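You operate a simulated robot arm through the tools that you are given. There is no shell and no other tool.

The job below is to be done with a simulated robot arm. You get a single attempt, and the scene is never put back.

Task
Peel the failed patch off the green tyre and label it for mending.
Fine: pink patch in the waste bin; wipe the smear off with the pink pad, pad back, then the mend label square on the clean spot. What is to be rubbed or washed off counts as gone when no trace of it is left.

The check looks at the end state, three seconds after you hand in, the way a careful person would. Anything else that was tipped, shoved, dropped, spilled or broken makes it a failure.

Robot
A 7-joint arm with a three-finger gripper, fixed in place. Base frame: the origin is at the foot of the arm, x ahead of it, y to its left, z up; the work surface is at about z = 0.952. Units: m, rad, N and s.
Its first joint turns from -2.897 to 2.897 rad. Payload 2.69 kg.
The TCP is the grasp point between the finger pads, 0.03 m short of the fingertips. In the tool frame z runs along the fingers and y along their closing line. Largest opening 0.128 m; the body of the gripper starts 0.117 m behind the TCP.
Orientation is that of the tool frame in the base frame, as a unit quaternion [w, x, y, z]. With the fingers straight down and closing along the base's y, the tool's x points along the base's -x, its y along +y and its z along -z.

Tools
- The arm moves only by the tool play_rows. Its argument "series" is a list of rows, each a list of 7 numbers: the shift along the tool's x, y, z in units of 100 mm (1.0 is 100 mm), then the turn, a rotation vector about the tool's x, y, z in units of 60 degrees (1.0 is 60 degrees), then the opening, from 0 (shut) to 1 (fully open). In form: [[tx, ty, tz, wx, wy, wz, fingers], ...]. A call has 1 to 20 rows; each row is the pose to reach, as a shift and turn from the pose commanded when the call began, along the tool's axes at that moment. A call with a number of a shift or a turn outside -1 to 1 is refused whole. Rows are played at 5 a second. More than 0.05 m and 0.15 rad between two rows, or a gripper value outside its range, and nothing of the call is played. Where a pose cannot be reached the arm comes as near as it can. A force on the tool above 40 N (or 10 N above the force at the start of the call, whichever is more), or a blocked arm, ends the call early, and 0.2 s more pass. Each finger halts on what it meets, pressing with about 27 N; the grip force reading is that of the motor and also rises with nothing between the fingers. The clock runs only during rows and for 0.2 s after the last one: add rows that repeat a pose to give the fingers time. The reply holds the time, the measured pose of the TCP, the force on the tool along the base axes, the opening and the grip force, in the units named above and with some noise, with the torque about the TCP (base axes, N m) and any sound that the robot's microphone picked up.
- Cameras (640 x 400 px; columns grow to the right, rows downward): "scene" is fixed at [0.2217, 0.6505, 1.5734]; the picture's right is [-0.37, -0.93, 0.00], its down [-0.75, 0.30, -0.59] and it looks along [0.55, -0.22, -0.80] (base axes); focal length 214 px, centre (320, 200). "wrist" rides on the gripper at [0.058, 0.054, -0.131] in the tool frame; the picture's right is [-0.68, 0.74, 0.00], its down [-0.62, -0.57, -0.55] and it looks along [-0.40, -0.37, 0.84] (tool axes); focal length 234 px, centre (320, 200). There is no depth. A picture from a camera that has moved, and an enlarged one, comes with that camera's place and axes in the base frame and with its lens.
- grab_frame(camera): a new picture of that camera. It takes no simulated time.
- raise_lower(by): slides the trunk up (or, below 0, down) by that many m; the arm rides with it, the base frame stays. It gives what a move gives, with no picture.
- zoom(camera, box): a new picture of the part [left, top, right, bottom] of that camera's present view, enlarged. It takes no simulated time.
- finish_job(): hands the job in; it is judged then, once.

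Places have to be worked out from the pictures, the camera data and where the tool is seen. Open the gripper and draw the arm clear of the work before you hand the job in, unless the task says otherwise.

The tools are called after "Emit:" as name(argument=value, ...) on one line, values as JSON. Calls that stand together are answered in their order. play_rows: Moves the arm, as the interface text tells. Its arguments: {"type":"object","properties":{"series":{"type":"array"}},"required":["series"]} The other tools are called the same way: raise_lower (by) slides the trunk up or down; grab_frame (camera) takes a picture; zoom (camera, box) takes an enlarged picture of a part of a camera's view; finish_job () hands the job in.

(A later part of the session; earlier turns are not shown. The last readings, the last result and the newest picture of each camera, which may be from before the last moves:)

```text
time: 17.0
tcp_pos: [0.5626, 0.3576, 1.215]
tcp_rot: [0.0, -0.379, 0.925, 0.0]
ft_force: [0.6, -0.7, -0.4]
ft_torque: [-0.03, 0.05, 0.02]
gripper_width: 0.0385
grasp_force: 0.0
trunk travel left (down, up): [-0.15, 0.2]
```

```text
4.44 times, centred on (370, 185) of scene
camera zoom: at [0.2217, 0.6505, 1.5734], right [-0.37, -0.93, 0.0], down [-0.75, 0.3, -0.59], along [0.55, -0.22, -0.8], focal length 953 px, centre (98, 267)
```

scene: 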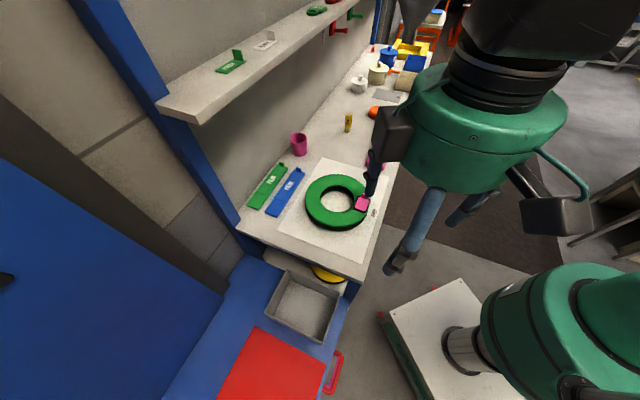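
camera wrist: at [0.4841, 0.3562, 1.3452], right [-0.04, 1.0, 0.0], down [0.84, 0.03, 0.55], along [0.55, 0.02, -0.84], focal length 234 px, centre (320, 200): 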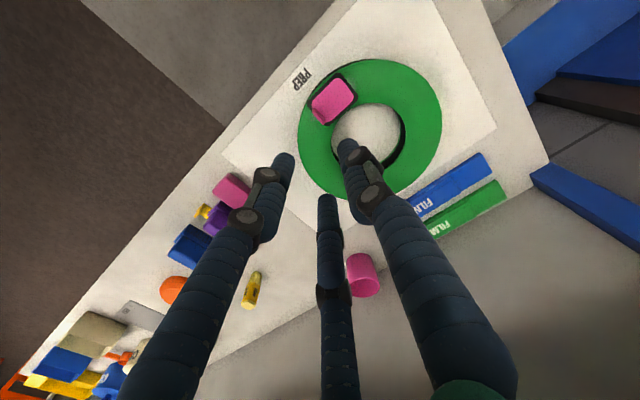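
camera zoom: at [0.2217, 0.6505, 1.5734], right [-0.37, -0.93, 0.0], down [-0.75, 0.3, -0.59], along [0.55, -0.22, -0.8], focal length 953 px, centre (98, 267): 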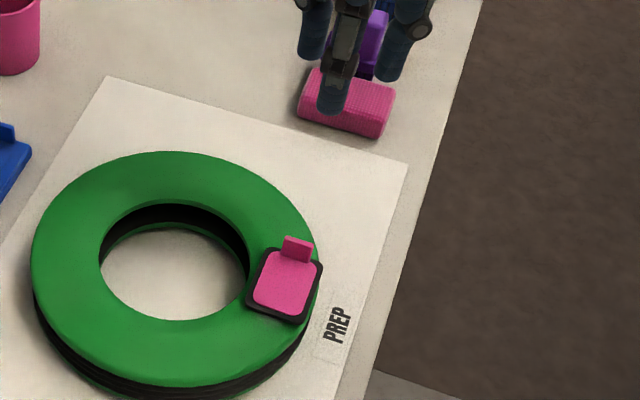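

Hand is directly over the tab with the closing line along the bench. I'll take one more close zoom of the tab from here for a refined position before descending.

Emit:
zoom(camera="wrist", box=[295, 60, 375, 130])

```text
5.71 times, centred on (335, 95) of wrist
camera zoom: at [0.4841, 0.3562, 1.3452], right [-0.04, 1.0, 0.0], down [0.84, 0.03, 0.55], along [0.55, 0.02, -0.84], focal length 1338 px, centre (234, 800)
```

zoom: 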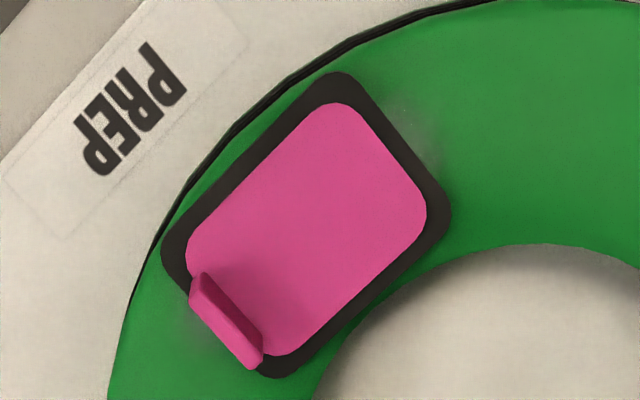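

Tab midline computes to (0.5635, 0.3568), within 1–2 mm of the TCP. Descending straight down to put the fingertips a few millimetres above the patch.

Emit:
play_rows(series=[[0, 0, 0.35, 0, 0, 0, 0.3], [0, 0, 0.7, 0, 0, 0, 0.3], [0, 0, 1, 0, 0, 0, 0.3], [0, 0, 1, 0, 0, 0, 0.3]])

Emit:
grab_frame(camera="wrist")

Emit:
zoom(camera="scene", box=[320, 160, 400, 230])

```text
time: 18.0
tcp_pos: [0.5627, 0.3579, 1.115]
tcp_rot: [0.0, -0.38, 0.925, -0.001]
ft_force: [0.4, 0.5, 0.0]
ft_torque: [-0.01, 0.03, 0.03]
gripper_width: 0.0386
grasp_force: 0.0
trunk travel left (down, up): [-0.15, 0.2]
```

```text
taken
camera wrist: at [0.4843, 0.3548, 1.2454], right [-0.04, 1.0, 0.0], down [0.84, 0.03, 0.55], along [0.55, 0.02, -0.84], focal length 234 px, centre (320, 200)
```

wrist: 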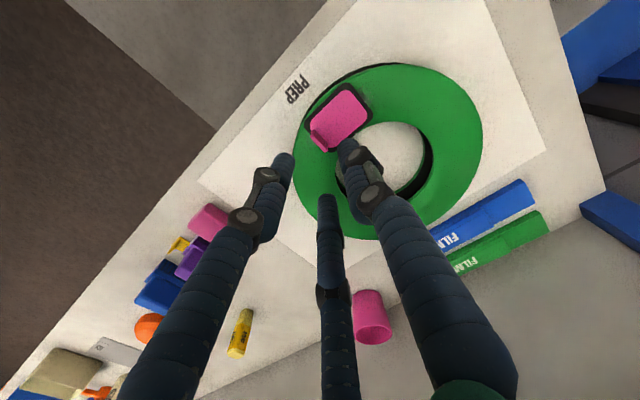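

```text
5.71 times, centred on (360, 195) of scene
camera zoom: at [0.2217, 0.6505, 1.5734], right [-0.37, -0.93, 0.0], down [-0.75, 0.3, -0.59], along [0.55, -0.22, -0.8], focal length 1226 px, centre (91, 229)
```

zoom: 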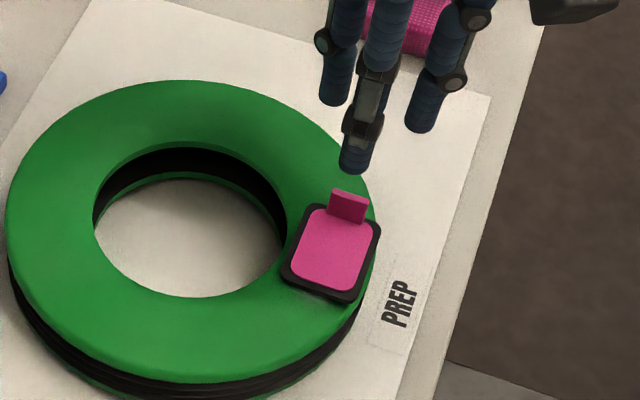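

The fingers straddle the tab line. Going down to TCP z ≈ 1.040.

Emit:
play_rows(series=[[0, 0, 0.3, 0, 0, 0, 0.3], [0, 0, 0.55, 0, 0, 0, 0.3], [0, 0, 0.75, 0, 0, 0, 0.3], [0, 0, 0.75, 0, 0, 0, 0.3]])

Emit:
zoom(camera="wrist", box=[240, 90, 400, 230])

Emit:
zoom(camera="scene", box=[320, 160, 400, 230])

```text
time: 19.0
tcp_pos: [0.5625, 0.3568, 1.0413]
tcp_rot: [0.0, -0.379, 0.925, -0.001]
ft_force: [0.5, -0.3, -0.4]
ft_torque: [0.02, -0.01, 0.0]
gripper_width: 0.0384
grasp_force: 0.0
trunk travel left (down, up): [-0.15, 0.2]
```

```text
2.86 times, centred on (320, 160) of wrist
camera zoom: at [0.4839, 0.355, 1.1713], right [-0.04, 1.0, 0.0], down [0.84, 0.03, 0.55], along [0.55, 0.02, -0.84], focal length 669 px, centre (320, 314)
```

zoom: 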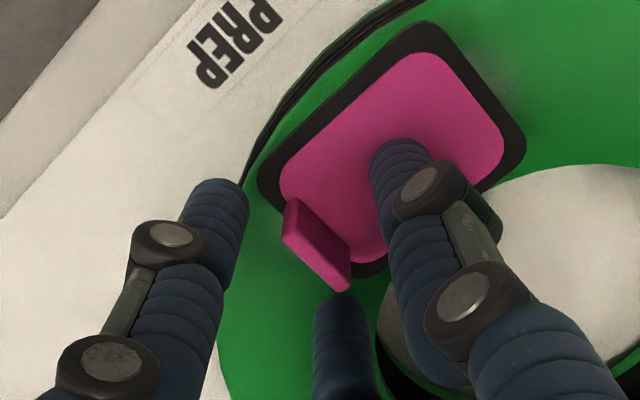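

```text
5.71 times, centred on (360, 195) of scene
camera zoom: at [0.2217, 0.6505, 1.5734], right [-0.37, -0.93, 0.0], down [-0.75, 0.3, -0.59], along [0.55, -0.22, -0.8], focal length 1226 px, centre (91, 229)
```

zoom: 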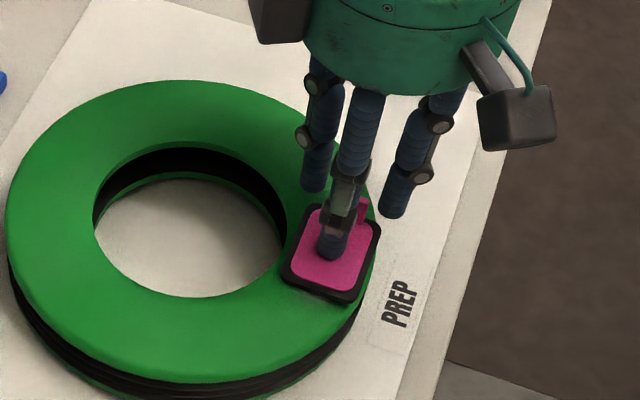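

The tab sits between the thumb and the other two fingers. I'll go 3 mm lower and close on it.

Emit:
play_rows(series=[[0, 0, 0.03, 0, 0, 0, 0.3], [0, 0, 0.03, 0, 0, 0, 0.15], [0, 0, 0.03, 0, 0, 0, 0], [0, 0, 0.03, 0, 0, 0, 0], [0, 0, 0.03, 0, 0, 0, 0], [0, 0, 0.03, 0, 0, 0, 0]])

Emit:
zoom(camera="wrist", box=[240, 90, 400, 230])

Emit:
zoom(camera="scene", box=[320, 160, 400, 230])

```text
time: 20.4
tcp_pos: [0.562, 0.3565, 1.0376]
tcp_rot: [0.0, -0.378, 0.926, 0.0]
ft_force: [1.4, -1.0, -1.9]
ft_torque: [-0.07, -0.07, -0.01]
gripper_width: 0.0084
grasp_force: 26.5
trunk travel left (down, up): [-0.15, 0.2]
```

```text
2.86 times, centred on (320, 160) of wrist
camera zoom: at [0.4837, 0.3547, 1.168], right [-0.04, 1.0, 0.0], down [0.84, 0.03, 0.55], along [0.55, 0.02, -0.84], focal length 669 px, centre (320, 314)
```

zoom: 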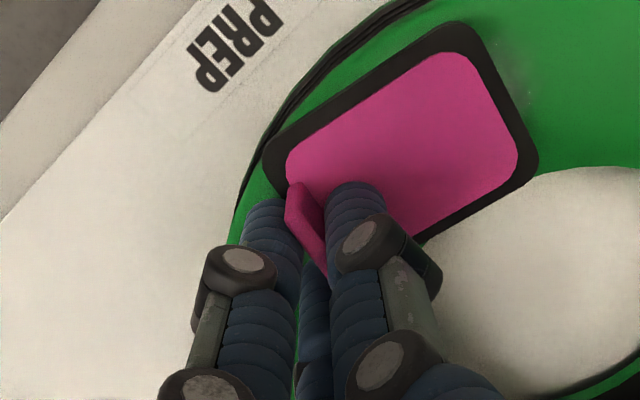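

```text
5.71 times, centred on (360, 195) of scene
camera zoom: at [0.2217, 0.6505, 1.5734], right [-0.37, -0.93, 0.0], down [-0.75, 0.3, -0.59], along [0.55, -0.22, -0.8], focal length 1226 px, centre (91, 229)
```

zoom: 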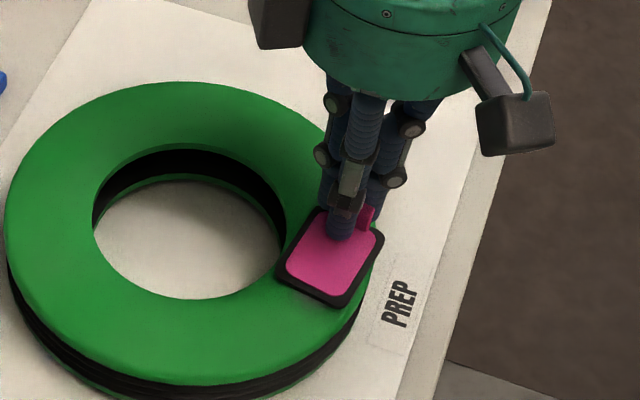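

The grip closed at 8 mm on the tab. I'll lift slowly a few centimetres and watch the force.

Emit:
play_rows(series=[[0, 0, -0.04, 0, 0, 0, 0], [0, 0, -0.1, 0, 0, 0, 0], [0, 0, -0.2, 0, 0, 0, 0], [0, 0, -0.3, 0, 0, 0, 0], [0, 0, -0.4, 0, 0, 0, 0]])

Emit:
zoom(camera="wrist", box=[220, 50, 420, 230])

Emit:
zoom(camera="scene", box=[300, 140, 400, 230])

```text
time: 21.6
tcp_pos: [0.5616, 0.3571, 1.0779]
tcp_rot: [0.0, -0.379, 0.925, 0.0]
ft_force: [-0.7, 0.4, 0.6]
ft_torque: [-0.03, 0.0, 0.02]
gripper_width: 0.0078
grasp_force: 27.0
trunk travel left (down, up): [-0.15, 0.2]
```

```text
2.22 times, centred on (320, 140) of wrist
camera zoom: at [0.4836, 0.3545, 1.2082], right [-0.04, 1.0, 0.0], down [0.84, 0.03, 0.55], along [0.55, 0.02, -0.84], focal length 520 px, centre (320, 333)
```

zoom: 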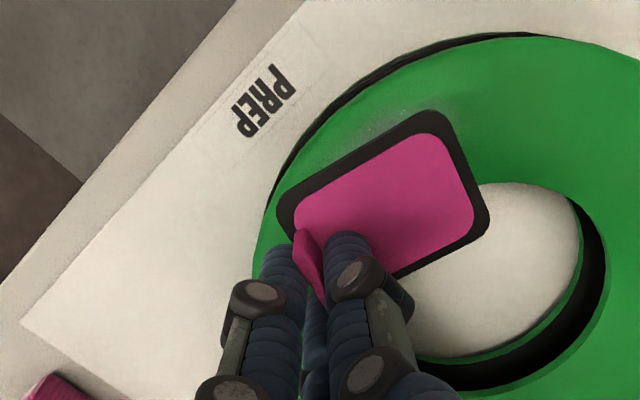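

```text
4.44 times, centred on (350, 185) of scene
camera zoom: at [0.2217, 0.6505, 1.5734], right [-0.37, -0.93, 0.0], down [-0.75, 0.3, -0.59], along [0.55, -0.22, -0.8], focal length 953 px, centre (187, 267)
```

zoom: 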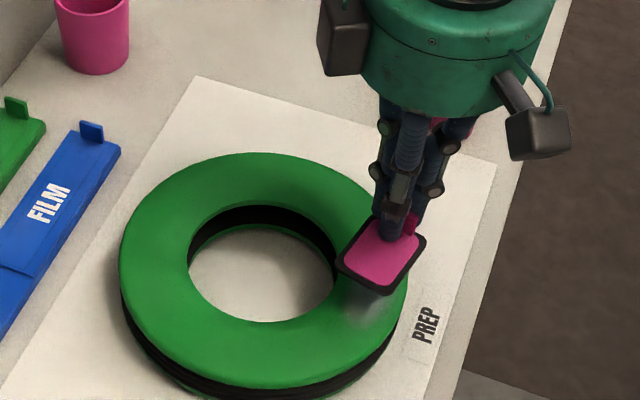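

The patch came off cleanly with its dark backing, the tyre stayed put, and a grey smear is visible beneath. I'll lift higher and carry the patch toward the waste tray.

Emit:
play_rows(series=[[0, 0, -0.3, 0, 0, 0, 0], [0, 0, -0.6, 0, 0, 0, 0], [0, 0, -1, 0, 0, 0, 0]])

Emit:
play_rows(series=[[-0.04, 0.2, 0, 0, 0, 0, 0], [-0.08, 0.4, 0, 0, 0, 0, 0], [-0.12, 0.6, 0, 0, 0, 0, 0], [-0.17, 0.81, 0, 0, 0, 0, 0]])

Emit:
play_rows(series=[[-0.04, 0.2, 0, 0, 0, 0, 0], [-0.08, 0.4, 0, 0, 0, 0, 0], [-0.12, 0.6, 0, 0, 0, 0, 0], [-0.17, 0.81, 0, 0, 0, 0, 0]])

Emit:
play_rows(series=[[-0.04, 0.2, 0, 0, 0, 0, 0], [-0.08, 0.4, 0, 0, 0, 0, 0], [-0.12, 0.6, 0, 0, 0, 0, 0], [-0.17, 0.81, 0, 0, 0, 0, 0]])

Emit:
grab_frame(camera="wrist")

Emit:
grab_frame(camera="scene")

```text
time: 22.4
tcp_pos: [0.5624, 0.358, 1.177]
tcp_rot: [0.0, -0.379, 0.925, 0.0]
ft_force: [0.0, 0.0, -0.4]
ft_torque: [-0.01, 0.02, -0.02]
gripper_width: 0.0076
grasp_force: 26.6
trunk travel left (down, up): [-0.15, 0.2]
```

```text
time: 23.4
tcp_pos: [0.5169, 0.4277, 1.1768]
tcp_rot: [0.0, -0.379, 0.925, 0.001]
ft_force: [0.6, -0.3, 0.1]
ft_torque: [0.01, 0.01, 0.03]
gripper_width: 0.0071
grasp_force: 26.9
trunk travel left (down, up): [-0.15, 0.2]
```

```text
time: 24.4
tcp_pos: [0.4733, 0.4958, 1.1769]
tcp_rot: [0.0, -0.38, 0.925, 0.0]
ft_force: [-0.5, 0.6, -1.2]
ft_torque: [0.02, 0.02, 0.0]
gripper_width: 0.0067
grasp_force: 27.2
trunk travel left (down, up): [-0.15, 0.2]
```

```text
time: 25.4
tcp_pos: [0.4279, 0.5658, 1.1772]
tcp_rot: [0.0, -0.38, 0.925, 0.0]
ft_force: [-0.2, -0.5, 0.4]
ft_torque: [0.03, -0.03, 0.02]
gripper_width: 0.0065
grasp_force: 27.0
trunk travel left (down, up): [-0.15, 0.2]
```

```text
taken
camera wrist: at [0.3489, 0.5638, 1.3078], right [-0.04, 1.0, 0.0], down [0.84, 0.03, 0.55], along [0.55, 0.02, -0.84], focal length 234 px, centre (320, 200)
```

wrist: 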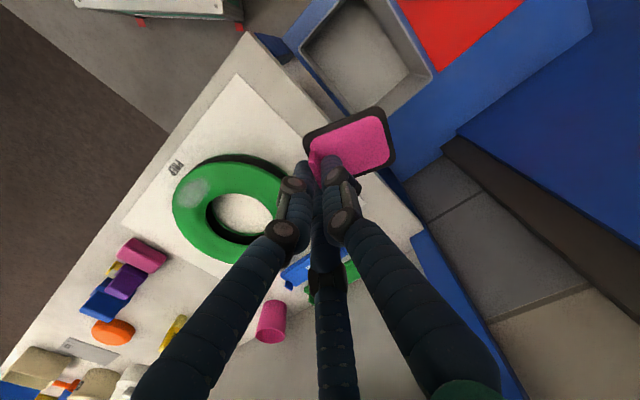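

```text
taken
```

scene: 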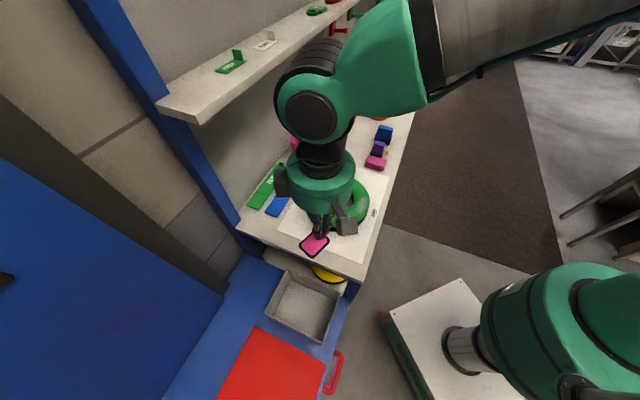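

The patch is held and extends toward +y from the grip. I'll move over the tray so the patch is centred on it, then check.

Emit:
play_rows(series=[[-0.02, 0.25, 0, 0, 0, 0, 0], [-0.04, 0.5, 0, 0, 0, 0, 0], [-0.06, 0.77, 0, 0, 0, 0, 0], [-0.06, 0.77, 0.3, 0, 0, 0, 0], [-0.06, 0.77, 0.6, 0, 0, 0, 0], [-0.06, 0.77, 1, 0, 0, 0, 0]])

Emit:
grab_frame(camera="wrist")

Emit:
grab_frame(camera="scene")

```text
time: 26.8
tcp_pos: [0.3789, 0.6257, 1.0789]
tcp_rot: [0.001, -0.38, 0.925, -0.001]
ft_force: [0.7, -0.1, 0.7]
ft_torque: [-0.03, -0.01, 0.02]
gripper_width: 0.0059
grasp_force: 26.9
trunk travel left (down, up): [-0.15, 0.2]
```

```text
taken
camera wrist: at [0.3, 0.623, 1.2088], right [-0.04, 1.0, 0.0], down [0.84, 0.03, 0.55], along [0.55, 0.02, -0.84], focal length 234 px, centre (320, 200)
```

wrist: 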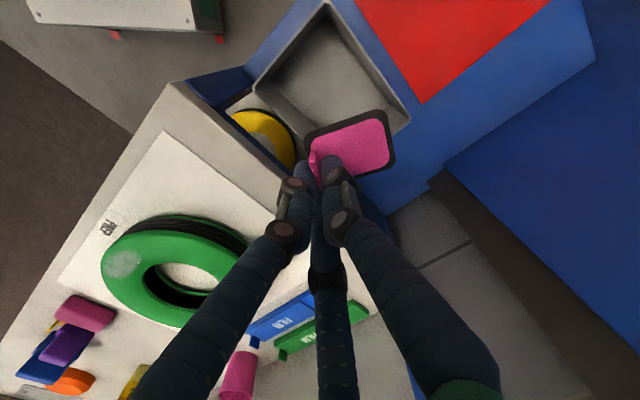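

```text
taken
```

scene: 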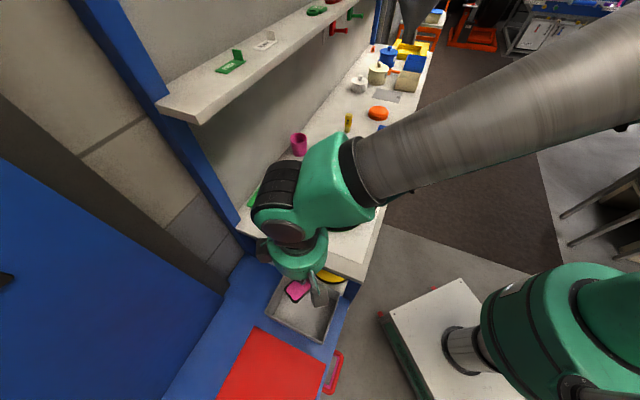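

The patch centre projects to about (0.356, 0.651), well inside the tray opening (centre ≈ (0.372, 0.648)). I'll lower the hand so the patch is near rim level.

Emit:
play_rows(series=[[0, 0, 0.3, 0, 0, 0, 0], [0, 0, 0.6, 0, 0, 0, 0], [0, 0, 1, 0, 0, 0, 0]])

Emit:
play_rows(series=[[0, 0, 0.3, 0, 0, 0, 0], [0, 0, 0.6, 0, 0, 0, 0], [0, 0, 0.9, 0, 0, 0, 0]])

Emit:
grab_frame(camera="wrist")

Emit:
zoom(camera="scene", box=[240, 230, 370, 350])

```text
time: 27.6
tcp_pos: [0.379, 0.6257, 0.9781]
tcp_rot: [0.001, -0.38, 0.925, 0.001]
ft_force: [0.7, 0.1, 0.2]
ft_torque: [0.03, -0.03, -0.01]
gripper_width: 0.006
grasp_force: 27.1
trunk travel left (down, up): [-0.15, 0.2]
```

```text
time: 28.4
tcp_pos: [0.3781, 0.6258, 0.888]
tcp_rot: [0.0, -0.379, 0.925, 0.0]
ft_force: [0.1, 0.4, 0.5]
ft_torque: [0.01, -0.01, 0.03]
gripper_width: 0.0063
grasp_force: 27.0
trunk travel left (down, up): [-0.15, 0.2]
```

```text
taken
camera wrist: at [0.3004, 0.6225, 1.0181], right [-0.04, 1.0, 0.0], down [0.84, 0.03, 0.55], along [0.55, 0.02, -0.84], focal length 234 px, centre (320, 200)
```

wrist: 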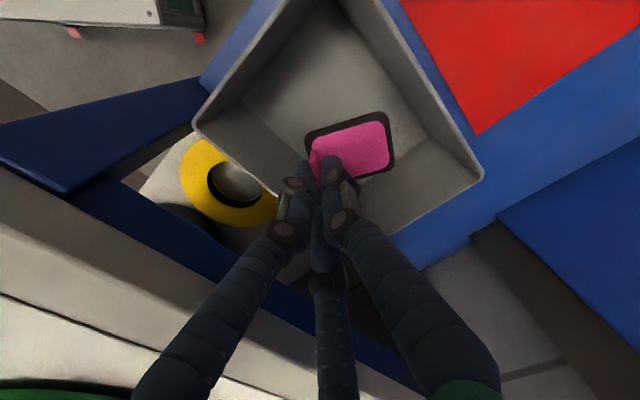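

```text
3.33 times, centred on (305, 290) of scene
camera zoom: at [0.2217, 0.6505, 1.5734], right [-0.37, -0.93, 0.0], down [-0.75, 0.3, -0.59], along [0.55, -0.22, -0.8], focal length 715 px, centre (370, -100)
```

zoom: 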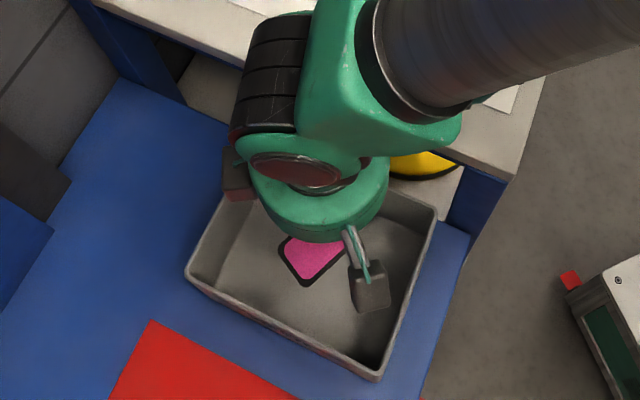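

The patch is inside the tray's opening at about rim height. Releasing here with a modest opening.

Emit:
play_rows(series=[[0, 0, 0, 0, 0, 0, 0.15], [0, 0, 0, 0, 0, 0, 0.3], [0, 0, 0, 0, 0, 0, 0.35], [0, 0, 0, 0, 0, 0, 0.35]])

Emit:
grab_frame(camera="wrist")

Emit:
zoom(camera="scene", box=[240, 230, 370, 350])

```text
time: 29.4
tcp_pos: [0.379, 0.625, 0.8881]
tcp_rot: [0.0, -0.38, 0.925, 0.0]
ft_force: [-0.8, -0.3, 0.3]
ft_torque: [-0.01, -0.02, 0.0]
gripper_width: 0.0449
grasp_force: 0.0
trunk travel left (down, up): [-0.15, 0.2]
```

```text
taken
camera wrist: at [0.3003, 0.6223, 1.0185], right [-0.04, 1.0, 0.0], down [0.84, 0.03, 0.55], along [0.55, 0.02, -0.84], focal length 234 px, centre (320, 200)
```

wrist: 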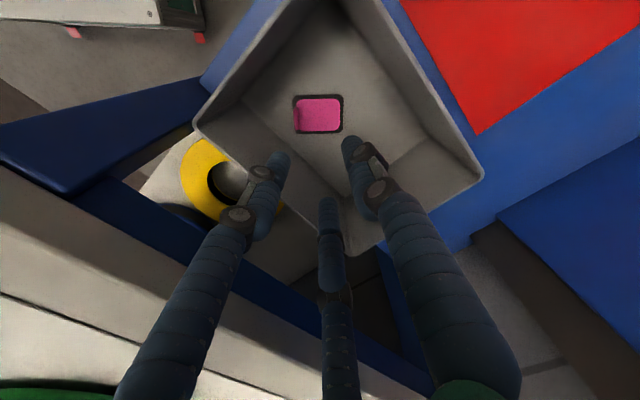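

```text
3.33 times, centred on (305, 290) of scene
camera zoom: at [0.2217, 0.6505, 1.5734], right [-0.37, -0.93, 0.0], down [-0.75, 0.3, -0.59], along [0.55, -0.22, -0.8], focal length 715 px, centre (370, -100)
```

zoom: 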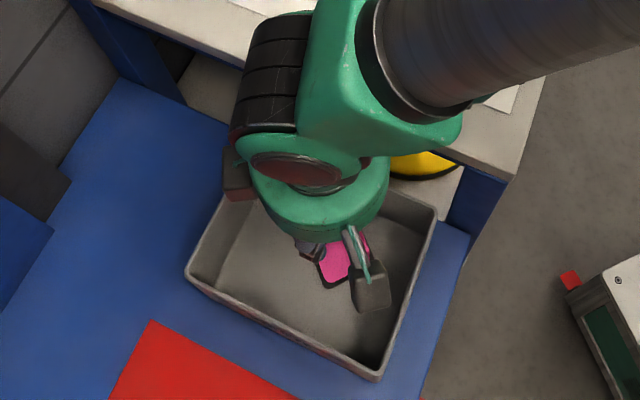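

The patch lies flat in the waste tray. I'll go straight up, then move toward the pad area to survey the pad and smear.

Emit:
play_rows(series=[[0, 0, -0.3, 0, 0, 0, 0.35], [0, 0, -0.65, 0, 0, 0, 0.35], [0, 0, -1, 0, 0, 0, 0.35]])

Emit:
play_rows(series=[[0, 0, -0.35, 0, 0, 0, 0.35], [0, 0, -0.7, 0, 0, 0, 0.35], [0, 0, -1, 0, 0, 0, 0.35]])

Emit:
play_rows(series=[[0, 0, -0.35, 0, 0, 0, 0.35], [0, 0, -0.7, 0, 0, 0, 0.35], [0, 0, -1, 0, 0, 0, 0.35]])

Emit:
grab_frame(camera="wrist")

```text
time: 30.2
tcp_pos: [0.3787, 0.6234, 0.9898]
tcp_rot: [0.0, -0.379, 0.925, -0.001]
ft_force: [0.7, -0.2, 0.0]
ft_torque: [0.03, 0.02, 0.05]
gripper_width: 0.0446
grasp_force: 0.0
trunk travel left (down, up): [-0.15, 0.2]
```

```text
time: 31.0
tcp_pos: [0.3787, 0.6253, 1.0881]
tcp_rot: [0.001, -0.379, 0.925, 0.0]
ft_force: [0.8, -0.4, -0.2]
ft_torque: [0.01, -0.03, 0.02]
gripper_width: 0.0448
grasp_force: 0.0
trunk travel left (down, up): [-0.15, 0.2]
```

```text
time: 31.8
tcp_pos: [0.3786, 0.6257, 1.1894]
tcp_rot: [-0.001, -0.379, 0.925, 0.0]
ft_force: [-1.0, 0.3, 0.3]
ft_torque: [-0.03, -0.04, -0.02]
gripper_width: 0.045
grasp_force: 0.0
trunk travel left (down, up): [-0.15, 0.2]
```

```text
taken
camera wrist: at [0.2997, 0.6223, 1.3186], right [-0.04, 1.0, 0.0], down [0.84, 0.03, 0.55], along [0.55, 0.02, -0.84], focal length 234 px, centre (320, 200)
```

wrist: 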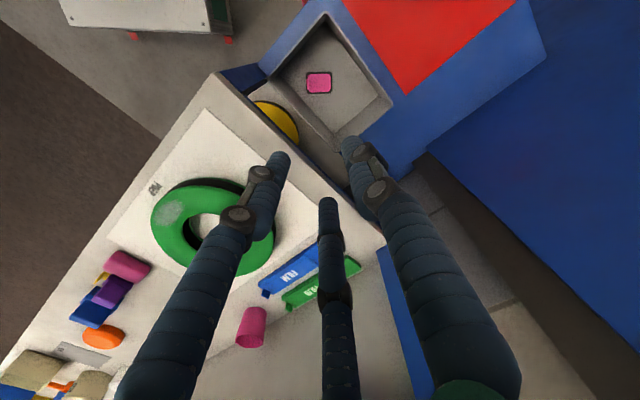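

Patch confirmed in the tray. Now I'll carry the hand back over the bench, rising slightly, toward the pad.

Emit:
play_rows(series=[[0.04, -0.32, -0.1, 0, 0, 0, 0.5], [0.08, -0.64, -0.2, 0, 0, 0, 0.7], [0.12, -0.95, -0.3, 0, 0, 0, 1]])

Emit:
play_rows(series=[[0.04, -0.32, -0.1, 0, 0, 0, 1], [0.08, -0.64, -0.2, 0, 0, 0, 1], [0.12, -0.95, -0.3, 0, 0, 0, 1]])

Emit:
play_rows(series=[[0.04, -0.32, -0.1, 0, 0, 0, 1], [0.08, -0.64, -0.2, 0, 0, 0, 1], [0.12, -0.95, -0.3, 0, 0, 0, 1]])

Emit:
grab_frame(camera="wrist")

Emit:
zoom(camera="wrist", box=[280, 60, 400, 160])

```text
time: 32.6
tcp_pos: [0.4358, 0.5487, 1.2178]
tcp_rot: [0.001, -0.379, 0.925, -0.001]
ft_force: [-0.4, -0.8, -0.7]
ft_torque: [0.04, 0.02, -0.04]
gripper_width: 0.128
grasp_force: 0.0
trunk travel left (down, up): [-0.15, 0.2]
```

```text
time: 33.4
tcp_pos: [0.4942, 0.4742, 1.2474]
tcp_rot: [0.001, -0.38, 0.925, 0.0]
ft_force: [-0.9, -0.6, 0.6]
ft_torque: [0.02, 0.04, -0.01]
gripper_width: 0.1279
grasp_force: 0.1
trunk travel left (down, up): [-0.15, 0.2]
```

```text
time: 34.2
tcp_pos: [0.5529, 0.3961, 1.2782]
tcp_rot: [0.0, -0.379, 0.925, 0.0]
ft_force: [0.4, 0.0, -0.2]
ft_torque: [0.01, -0.01, -0.03]
gripper_width: 0.128
grasp_force: 0.0
trunk travel left (down, up): [-0.15, 0.2]
```

```text
taken
camera wrist: at [0.4748, 0.3937, 1.4079], right [-0.04, 1.0, 0.0], down [0.84, 0.03, 0.55], along [0.55, 0.02, -0.84], focal length 234 px, centre (320, 200)
```

wrist: 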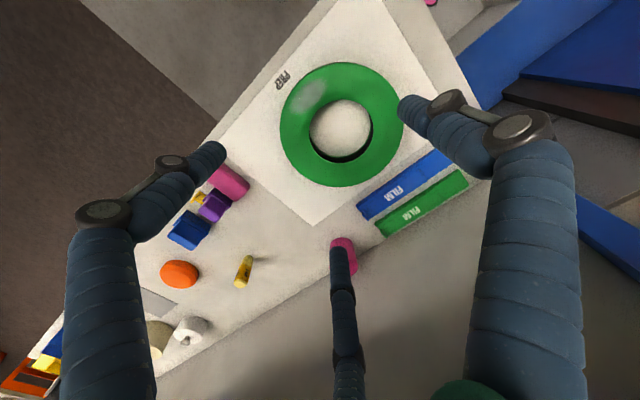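

```text
4.00 times, centred on (340, 110) of wrist
camera zoom: at [0.4748, 0.3937, 1.4079], right [-0.04, 1.0, 0.0], down [0.84, 0.03, 0.55], along [0.55, 0.02, -0.84], focal length 937 px, centre (240, 560)
```

zoom: 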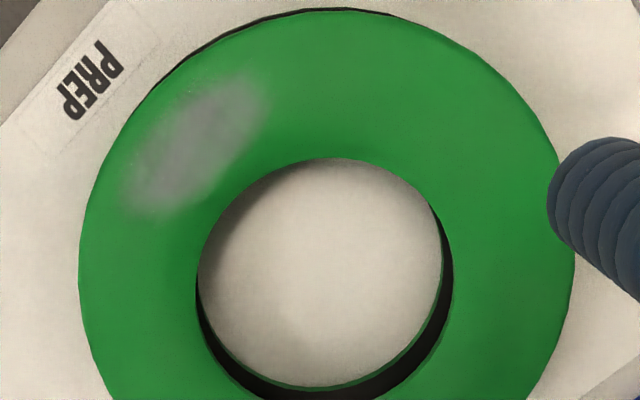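

The smear is an ellipse centred near (0.542, 0.377), about 73 mm long along the bench direction, on a ring about 53 mm wide. I'll now turn the hand so the fingers close across the bench (the purple brush is tight against the pad on the other axis) and move over the pad at about (0.715, 0.21).

Emit:
play_rows(series=[[0.02, -0.14, 0, 0, 0, -0.11, 1], [0.04, -0.28, 0, 0, 0, -0.22, 1], [0.06, -0.42, 0, 0, 0, -0.33, 1], [0.08, -0.56, 0, 0, 0, -0.44, 1], [0.1, -0.7, 0, 0, 0, -0.55, 1], [0.11, -0.84, 0, 0, 0, -0.66, 1], [0.12, -0.97, 0, 0, 0, -0.76, 1]])

Emit:
play_rows(series=[[0.14, -0.14, 0, 0, 0, -0.11, 1], [0.28, -0.28, 0, 0, 0, -0.22, 1], [0.42, -0.42, 0, 0, 0, -0.33, 1], [0.56, -0.56, 0, 0, 0, -0.44, 1], [0.7, -0.7, 0, 0, 0, -0.55, 1], [0.85, -0.85, 0, 0, 0, -0.66, 1], [1, -0.97, 0, 0, 0, -0.76, 1]])

Emit:
grab_frame(camera="wrist")

Emit:
zoom(camera="wrist", box=[250, 60, 400, 180])

```text
time: 35.8
tcp_pos: [0.6125, 0.3207, 1.2782]
tcp_rot: [0.0, 0.71, -0.705, 0.0]
ft_force: [0.7, 0.3, -0.3]
ft_torque: [0.01, 0.01, 0.01]
gripper_width: 0.128
grasp_force: 0.1
trunk travel left (down, up): [-0.15, 0.2]
```

```text
time: 37.4
tcp_pos: [0.7099, 0.2199, 1.2786]
tcp_rot: [0.0, 0.927, -0.375, -0.001]
ft_force: [-1.1, 0.5, 0.0]
ft_torque: [0.01, 0.04, -0.01]
gripper_width: 0.128
grasp_force: 0.1
trunk travel left (down, up): [-0.15, 0.2]
```

```text
taken
camera wrist: at [0.7147, 0.1401, 1.4073], right [-1.0, -0.06, 0.0], down [-0.05, 0.83, 0.55], along [-0.03, 0.55, -0.84], focal length 234 px, centre (320, 200)
```

wrist: 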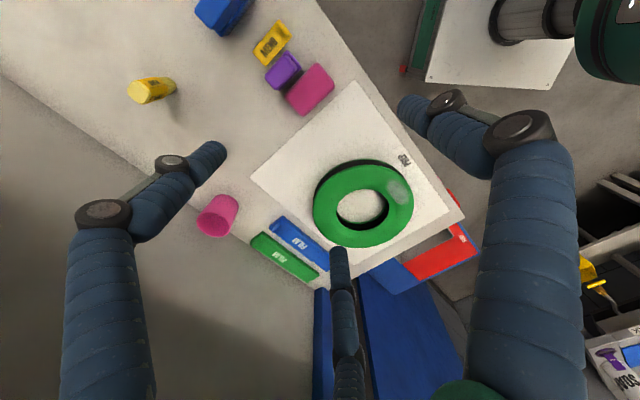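

```text
3.33 times, centred on (325, 120) of wrist
camera zoom: at [0.7147, 0.1401, 1.4073], right [-1.0, -0.06, 0.0], down [-0.05, 0.83, 0.55], along [-0.03, 0.55, -0.84], focal length 781 px, centre (303, 467)
```

zoom: 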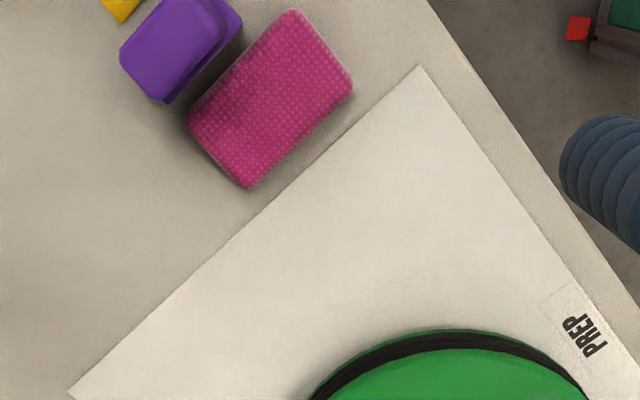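

The pad, purple brush and MEND label are now seen from nearly overhead; I'll magnify the group.

Emit:
zoom(camera="wrist", box=[240, 10, 340, 120])

Emit:
zoom(camera="wrist", box=[190, 0, 340, 120])

Emit:
zoom(camera="scene", box=[350, 110, 410, 180])

```text
3.64 times, centred on (290, 65) of wrist
camera zoom: at [0.7147, 0.1401, 1.4073], right [-1.0, -0.06, 0.0], down [-0.05, 0.83, 0.55], along [-0.03, 0.55, -0.84], focal length 852 px, centre (429, 691)
```

zoom: 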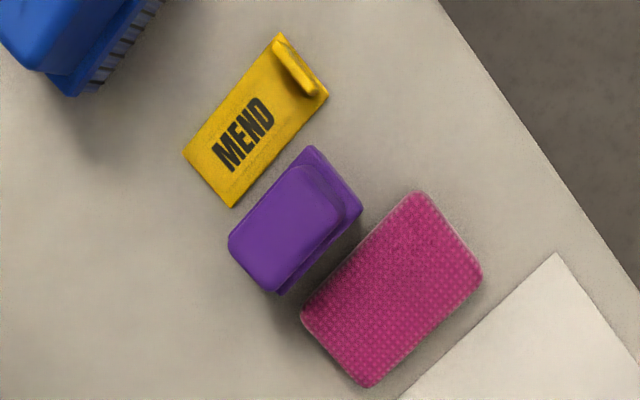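

```text
3.33 times, centred on (265, 60) of wrist
camera zoom: at [0.7147, 0.1401, 1.4073], right [-1.0, -0.06, 0.0], down [-0.05, 0.83, 0.55], along [-0.03, 0.55, -0.84], focal length 781 px, centre (503, 667)
```

zoom: 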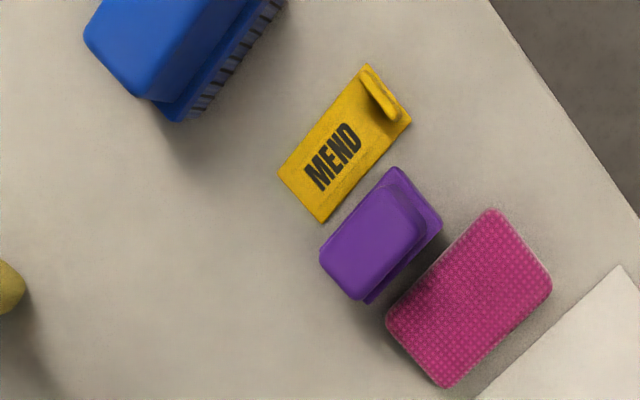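

```text
5.71 times, centred on (380, 145) of scene
camera zoom: at [0.2217, 0.6505, 1.5734], right [-0.37, -0.93, 0.0], down [-0.75, 0.3, -0.59], along [0.55, -0.22, -0.8], focal length 1226 px, centre (-23, 514)
```

zoom: 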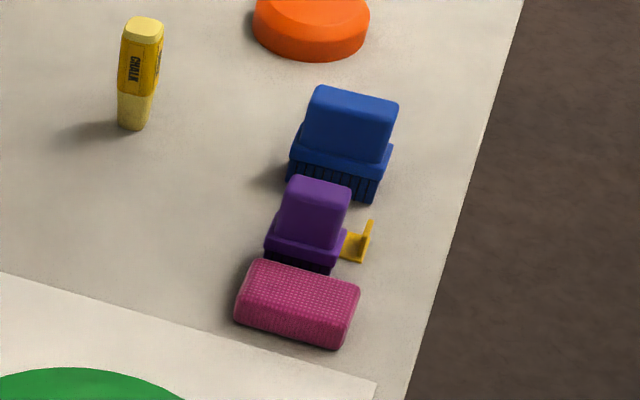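

The MEND label is free of the purple brush with its tab at the aisle-side end. The pad measures about 74 × 46 mm, centred near (0.730, 0.2015). I need the pad's height, so I'll magnify it in the scene view.

Emit:
zoom(camera="scene", box=[360, 148, 390, 174])

Emit:
zoom(camera="scene", box=[372, 128, 402, 154])

```text
15.38 times, centred on (375, 161) of scene
camera zoom: at [0.2217, 0.6505, 1.5734], right [-0.37, -0.93, 0.0], down [-0.75, 0.3, -0.59], along [0.55, -0.22, -0.8], focal length 3300 px, centre (-526, 800)
```

zoom: 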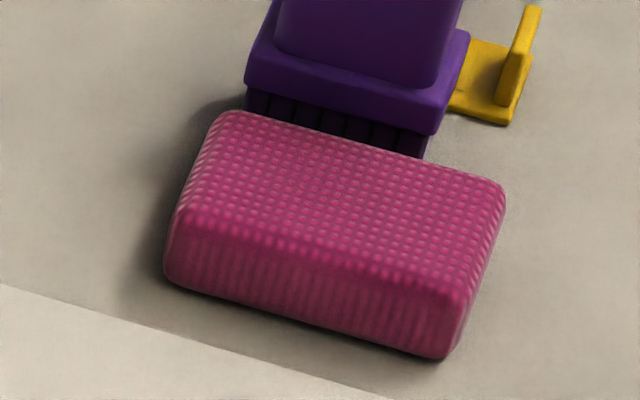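

```text
15.38 times, centred on (387, 141) of scene
camera zoom: at [0.2217, 0.6505, 1.5734], right [-0.37, -0.93, 0.0], down [-0.75, 0.3, -0.59], along [0.55, -0.22, -0.8], focal length 3300 px, centre (-711, 1108)
```

zoom: 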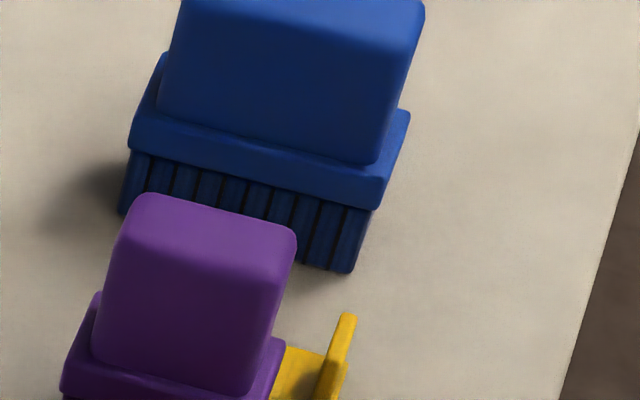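

Pad height works out to about 28 mm (top near z 0.98). Before gripping next to the purple brush, I want to know whether the outer visible fingers really occupy space, since the spec says two fingers: I'll test this safely by lowering one side finger over bare bench edge with the rest of the hand off the bench.

Emit:
play_rows(series=[[-0.08, 0.08, 0, 0, 0, 0.11, 1], [-0.16, 0.16, 0, 0, 0, 0.22, 1], [-0.25, 0.24, 0, 0, 0, 0.33, 1], [-0.33, 0.32, 0, 0, 0, 0.44, 1], [-0.42, 0.4, 0, 0, 0, 0.55, 1], [-0.5, 0.48, 0, 0, 0, 0.66, 1], [-0.575, 0.556, 0, 0, 0, 0.76, 1]])

Emit:
play_rows(series=[[0, 0.11, 0.12, 0, 0, 0.11, 1], [0, 0.22, 0.24, 0, 0, 0.22, 1], [0, 0.33, 0.36, 0, 0, 0.33, 1], [0, 0.44, 0.48, 0, 0, 0.44, 1], [0, 0.55, 0.6, 0, 0, 0.55, 1], [0, 0.68, 0.7, 0, 0, 0.66, 1], [-0.02, 0.8, 0.8, 0, 0, 0.76, 1]])

Emit:
grab_frame(camera="wrist")

Emit:
grab_frame(camera="scene")

```text
time: 39.0
tcp_pos: [0.6294, 0.22, 1.2781]
tcp_rot: [0.0, 0.708, -0.707, 0.0]
ft_force: [-1.3, 0.6, 0.7]
ft_torque: [0.0, -0.02, 0.02]
gripper_width: 0.128
grasp_force: 0.1
trunk travel left (down, up): [-0.15, 0.2]
```

```text
time: 40.6
tcp_pos: [0.5493, 0.2212, 1.1975]
tcp_rot: [-0.001, -0.38, 0.925, 0.0]
ft_force: [-1.1, 0.1, -0.5]
ft_torque: [0.01, 0.02, 0.01]
gripper_width: 0.1277
grasp_force: 0.2
trunk travel left (down, up): [-0.15, 0.2]
```

```text
taken
camera wrist: at [0.4706, 0.2186, 1.3284], right [-0.03, 1.0, 0.0], down [0.84, 0.03, 0.55], along [0.55, 0.02, -0.84], focal length 234 px, centre (320, 200)
```

wrist: 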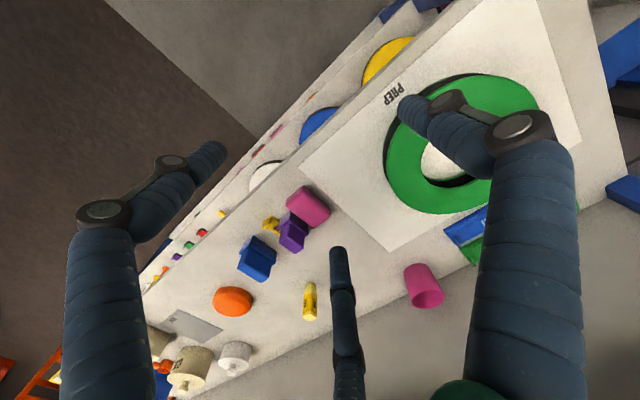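

```text
taken
```

scene: 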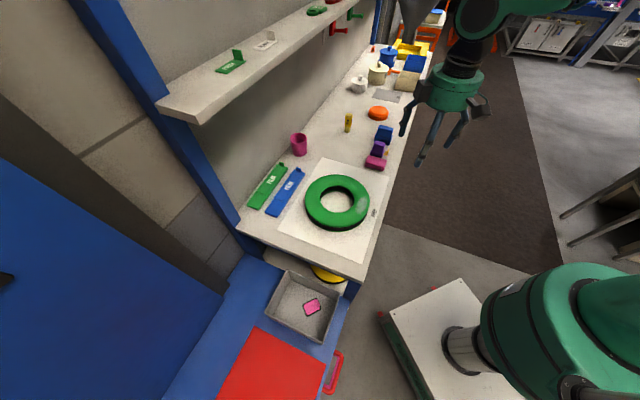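

Only the inner finger is over the bench (bare area near (0.63, 0.23)); the rest of the hand is over the aisle. Descending stepwise, the last part slowly.

Emit:
play_rows(series=[[0, 0, 0.35, 0, 0, 0, 1], [0, 0, 0.7, 0, 0, 0, 1], [0, 0, 1, 0, 0, 0, 1]])

Emit:
play_rows(series=[[0, 0, 0.35, 0, 0, 0, 1], [0, 0, 0.7, 0, 0, 0, 1], [0, 0, 1, 0, 0, 0, 1]])

Emit:
zoom(camera="scene", box=[340, 90, 460, 210])

Emit:
grab_frame(camera="wrist")

```text
time: 41.4
tcp_pos: [0.5475, 0.2215, 1.0974]
tcp_rot: [0.0, -0.38, 0.925, 0.0]
ft_force: [0.6, -0.5, 0.3]
ft_torque: [0.0, -0.02, -0.01]
gripper_width: 0.1277
grasp_force: 0.0
trunk travel left (down, up): [-0.15, 0.2]
```

```text
time: 42.2
tcp_pos: [0.5505, 0.2222, 0.9964]
tcp_rot: [0.0, -0.379, 0.925, 0.001]
ft_force: [0.5, 0.5, -0.5]
ft_torque: [0.0, 0.03, 0.02]
gripper_width: 0.1278
grasp_force: 0.0
trunk travel left (down, up): [-0.15, 0.2]
```

```text
3.33 times, centred on (400, 150) of scene
camera zoom: at [0.2217, 0.6505, 1.5734], right [-0.37, -0.93, 0.0], down [-0.75, 0.3, -0.59], along [0.55, -0.22, -0.8], focal length 715 px, centre (53, 367)
```

zoom: 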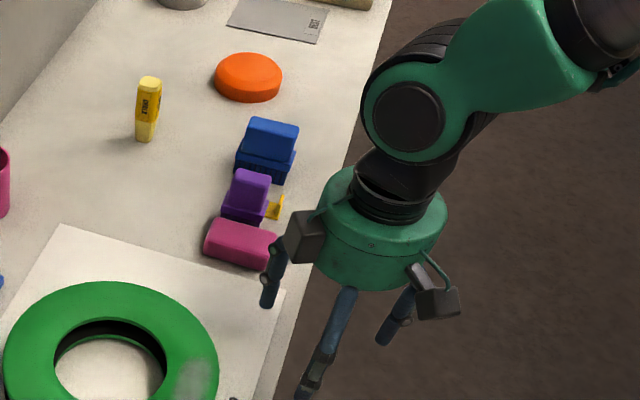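

```text
taken
camera wrist: at [0.4714, 0.2194, 1.127], right [-0.04, 1.0, 0.0], down [0.84, 0.03, 0.55], along [0.55, 0.02, -0.84], focal length 234 px, centre (320, 200)
```

wrist: 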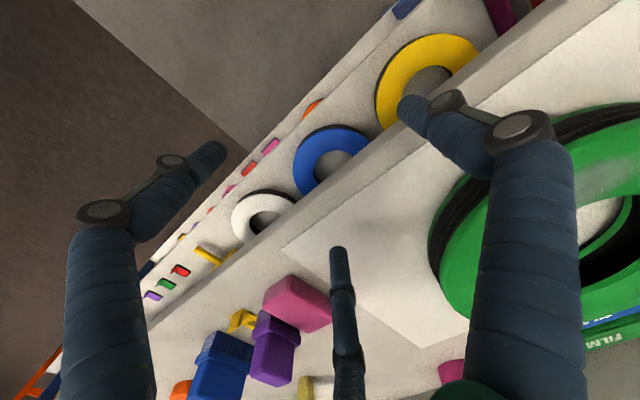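

The inner finger hovers ~15 mm above the sheet's edge area, the others are clear of the bench. Slow descent to put the tip nominally 8–10 mm below the bench surface, watching force.

Emit:
play_rows(series=[[0, 0, 0.05, 0, 0, 0, 1], [0, 0, 0.1, 0, 0, 0, 1], [0, 0, 0.13, 0, 0, 0, 1], [0, 0, 0.15, 0, 0, 0, 1], [0, 0, 0.17, 0, 0, 0, 1], [0, 0, 0.19, 0, 0, 0, 1], [0, 0, 0.21, 0, 0, 0, 1], [0, 0, 0.23, 0, 0, 0, 1]])

Emit:
grab_frame(camera="wrist")

```text
time: 44.0
tcp_pos: [0.5498, 0.2219, 0.9753]
tcp_rot: [0.0, -0.38, 0.925, 0.0]
ft_force: [-0.2, 0.4, -1.2]
ft_torque: [0.03, 0.0, -0.01]
gripper_width: 0.1279
grasp_force: 0.1
trunk travel left (down, up): [-0.15, 0.2]
```

```text
taken
camera wrist: at [0.471, 0.219, 1.1053], right [-0.04, 1.0, 0.0], down [0.84, 0.03, 0.55], along [0.55, 0.02, -0.84], focal length 234 px, centre (320, 200)
```

wrist: 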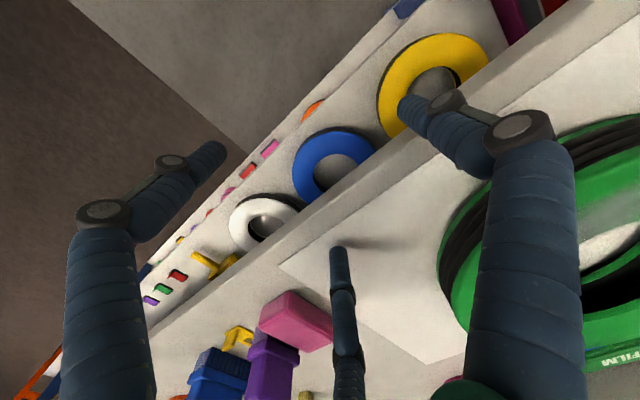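

No force yet with the tip nominally 7 mm below the surface. I'll go another 20 mm down to be sure.

Emit:
play_rows(series=[[0, 0, 0.03, 0, 0, 0, 1], [0, 0, 0.06, 0, 0, 0, 1], [0, 0, 0.09, 0, 0, 0, 1], [0, 0, 0.12, 0, 0, 0, 1], [0, 0, 0.15, 0, 0, 0, 1], [0, 0, 0.2, 0, 0, 0, 1]])

Emit:
grab_frame(camera="wrist")

Emit:
zoom(camera="scene", box=[340, 110, 460, 230])

```text
time: 45.2
tcp_pos: [0.5568, 0.2241, 0.966]
tcp_rot: [0.006, -0.378, 0.926, 0.0]
ft_force: [1.3, -2.8, 7.6]
ft_torque: [0.09, -0.51, -0.29]
gripper_width: 0.1292
grasp_force: 0.1
trunk travel left (down, up): [-0.15, 0.2]
stopped in row 6: the force on the tool passed its limit at 44 N (the readings are from after the stop); the commanded pose is now the measured one
```

```text
taken
camera wrist: at [0.4756, 0.2203, 1.0947], right [-0.03, 1.0, 0.0], down [0.83, 0.03, 0.56], along [0.56, 0.02, -0.83], focal length 234 px, centre (320, 200)
```

wrist: 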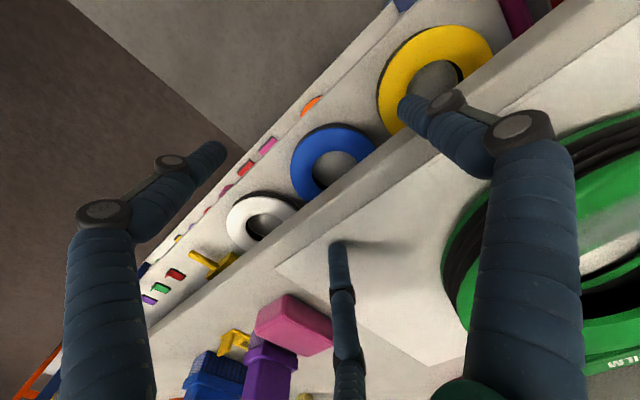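

```text
3.33 times, centred on (400, 170) of scene
camera zoom: at [0.2217, 0.6505, 1.5734], right [-0.37, -0.93, 0.0], down [-0.75, 0.3, -0.59], along [0.55, -0.22, -0.8], focal length 715 px, centre (53, 300)
```

zoom: 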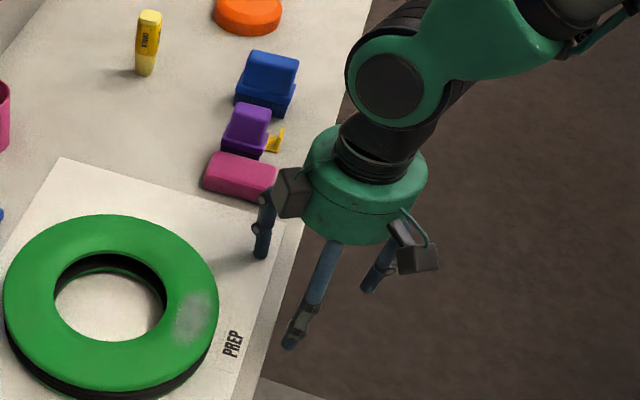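

Contact happened, and the force/torque readings place it about (0.067, 0.019) from the TCP, exactly where the third finger sits. So this hand really has three fingers spaced 120° apart, and when fully open its tips are only ~16 mm below the TCP. I'll raise off and re-measure tip depth at the opening I'd use for the pad (~0.68).

Emit:
play_rows(series=[[0, 0, -0.1, 0, 0, 0, 1], [0, 0, -0.25, 0, 0, 0, 1], [0, 0, -0.4, 0, 0, 0, 0.85], [0, 0, -0.4, 0, 0, 0, 0.68], [0, 0, -0.4, 0, 0, 0, 0.68]])

Emit:
grab_frame(camera="wrist")

Emit:
zoom(camera="scene", box=[340, 110, 460, 230])

```text
time: 46.4
tcp_pos: [0.5548, 0.2234, 1.0055]
tcp_rot: [0.006, -0.38, 0.925, 0.0]
ft_force: [-0.4, -0.5, 0.7]
ft_torque: [-0.03, 0.01, 0.02]
gripper_width: 0.0873
grasp_force: 0.1
trunk travel left (down, up): [-0.15, 0.2]
```

```text
taken
camera wrist: at [0.4747, 0.22, 1.1342], right [-0.03, 1.0, 0.0], down [0.83, 0.03, 0.56], along [0.56, 0.02, -0.83], focal length 234 px, centre (320, 200)
```

wrist: 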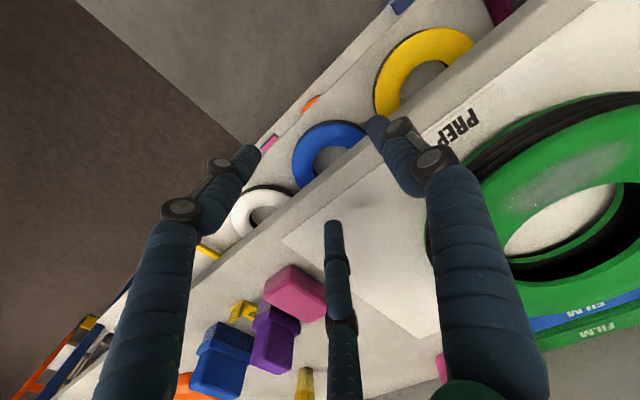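

```text
3.33 times, centred on (400, 170) of scene
camera zoom: at [0.2217, 0.6505, 1.5734], right [-0.37, -0.93, 0.0], down [-0.75, 0.3, -0.59], along [0.55, -0.22, -0.8], focal length 715 px, centre (53, 300)
```

zoom: 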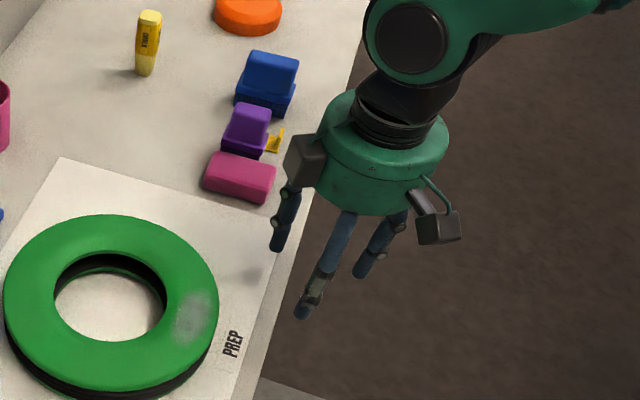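

At this opening (87 mm) the tips look about 22 mm below the TCP. I'll correct the slight tilt left by the contact and feel gently for the bench with small steps.

Emit:
play_rows(series=[[0, 0, 0.1, -0.0044, 0.0106, 0, 0.68], [0, 0, 0.2, -0.0044, 0.0106, 0, 0.68], [0, 0, 0.25, -0.0044, 0.0106, 0, 0.68], [0, 0, 0.25, -0.0044, 0.0106, 0, 0.68]])

Emit:
play_rows(series=[[0, 0, 0.02, 0, 0, 0, 0.68], [0, 0, 0.02, 0, 0, 0, 0.68]])

Emit:
play_rows(series=[[0, 0, 0.02, 0, 0, 0, 0.68], [0, 0, 0.02, 0, 0, 0, 0.68]])

Emit:
play_rows(series=[[0, 0, 0.02, 0, 0, 0, 0.68], [0, 0, 0.02, 0, 0, 0, 0.68]])

Emit:
play_rows(series=[[0, 0, 0.02, 0, 0, 0, 0.68], [0, 0, 0.02, 0, 0, 0, 0.68]])

```text
time: 47.4
tcp_pos: [0.5547, 0.2233, 0.9787]
tcp_rot: [-0.001, -0.38, 0.925, 0.0]
ft_force: [0.1, -0.3, -0.1]
ft_torque: [0.01, -0.02, -0.02]
gripper_width: 0.0866
grasp_force: 0.1
trunk travel left (down, up): [-0.15, 0.2]
```

```text
time: 48.0
tcp_pos: [0.5554, 0.2235, 0.9785]
tcp_rot: [-0.001, -0.379, 0.925, 0.0]
ft_force: [-0.2, 0.0, 6.7]
ft_torque: [0.09, -0.33, -0.02]
gripper_width: 0.0882
grasp_force: 0.5
trunk travel left (down, up): [-0.15, 0.2]
```

```text
time: 48.6
tcp_pos: [0.5562, 0.2231, 0.9766]
tcp_rot: [0.0, -0.38, 0.925, 0.0]
ft_force: [2.2, -2.1, 17.4]
ft_torque: [0.24, -1.06, -0.18]
gripper_width: 0.0939
grasp_force: 4.2
trunk travel left (down, up): [-0.15, 0.2]
```

```text
time: 49.2
tcp_pos: [0.5551, 0.2239, 0.9747]
tcp_rot: [0.0, -0.379, 0.925, 0.0]
ft_force: [5.7, -2.3, 27.4]
ft_torque: [0.34, -1.71, -0.24]
gripper_width: 0.0999
grasp_force: 8.3
trunk travel left (down, up): [-0.15, 0.2]
```

```text
time: 49.8
tcp_pos: [0.5554, 0.2233, 0.9728]
tcp_rot: [0.001, -0.379, 0.925, 0.0]
ft_force: [8.0, -1.0, 34.1]
ft_torque: [0.52, -2.14, -0.11]
gripper_width: 0.1058
grasp_force: 12.5
trunk travel left (down, up): [-0.15, 0.2]
```

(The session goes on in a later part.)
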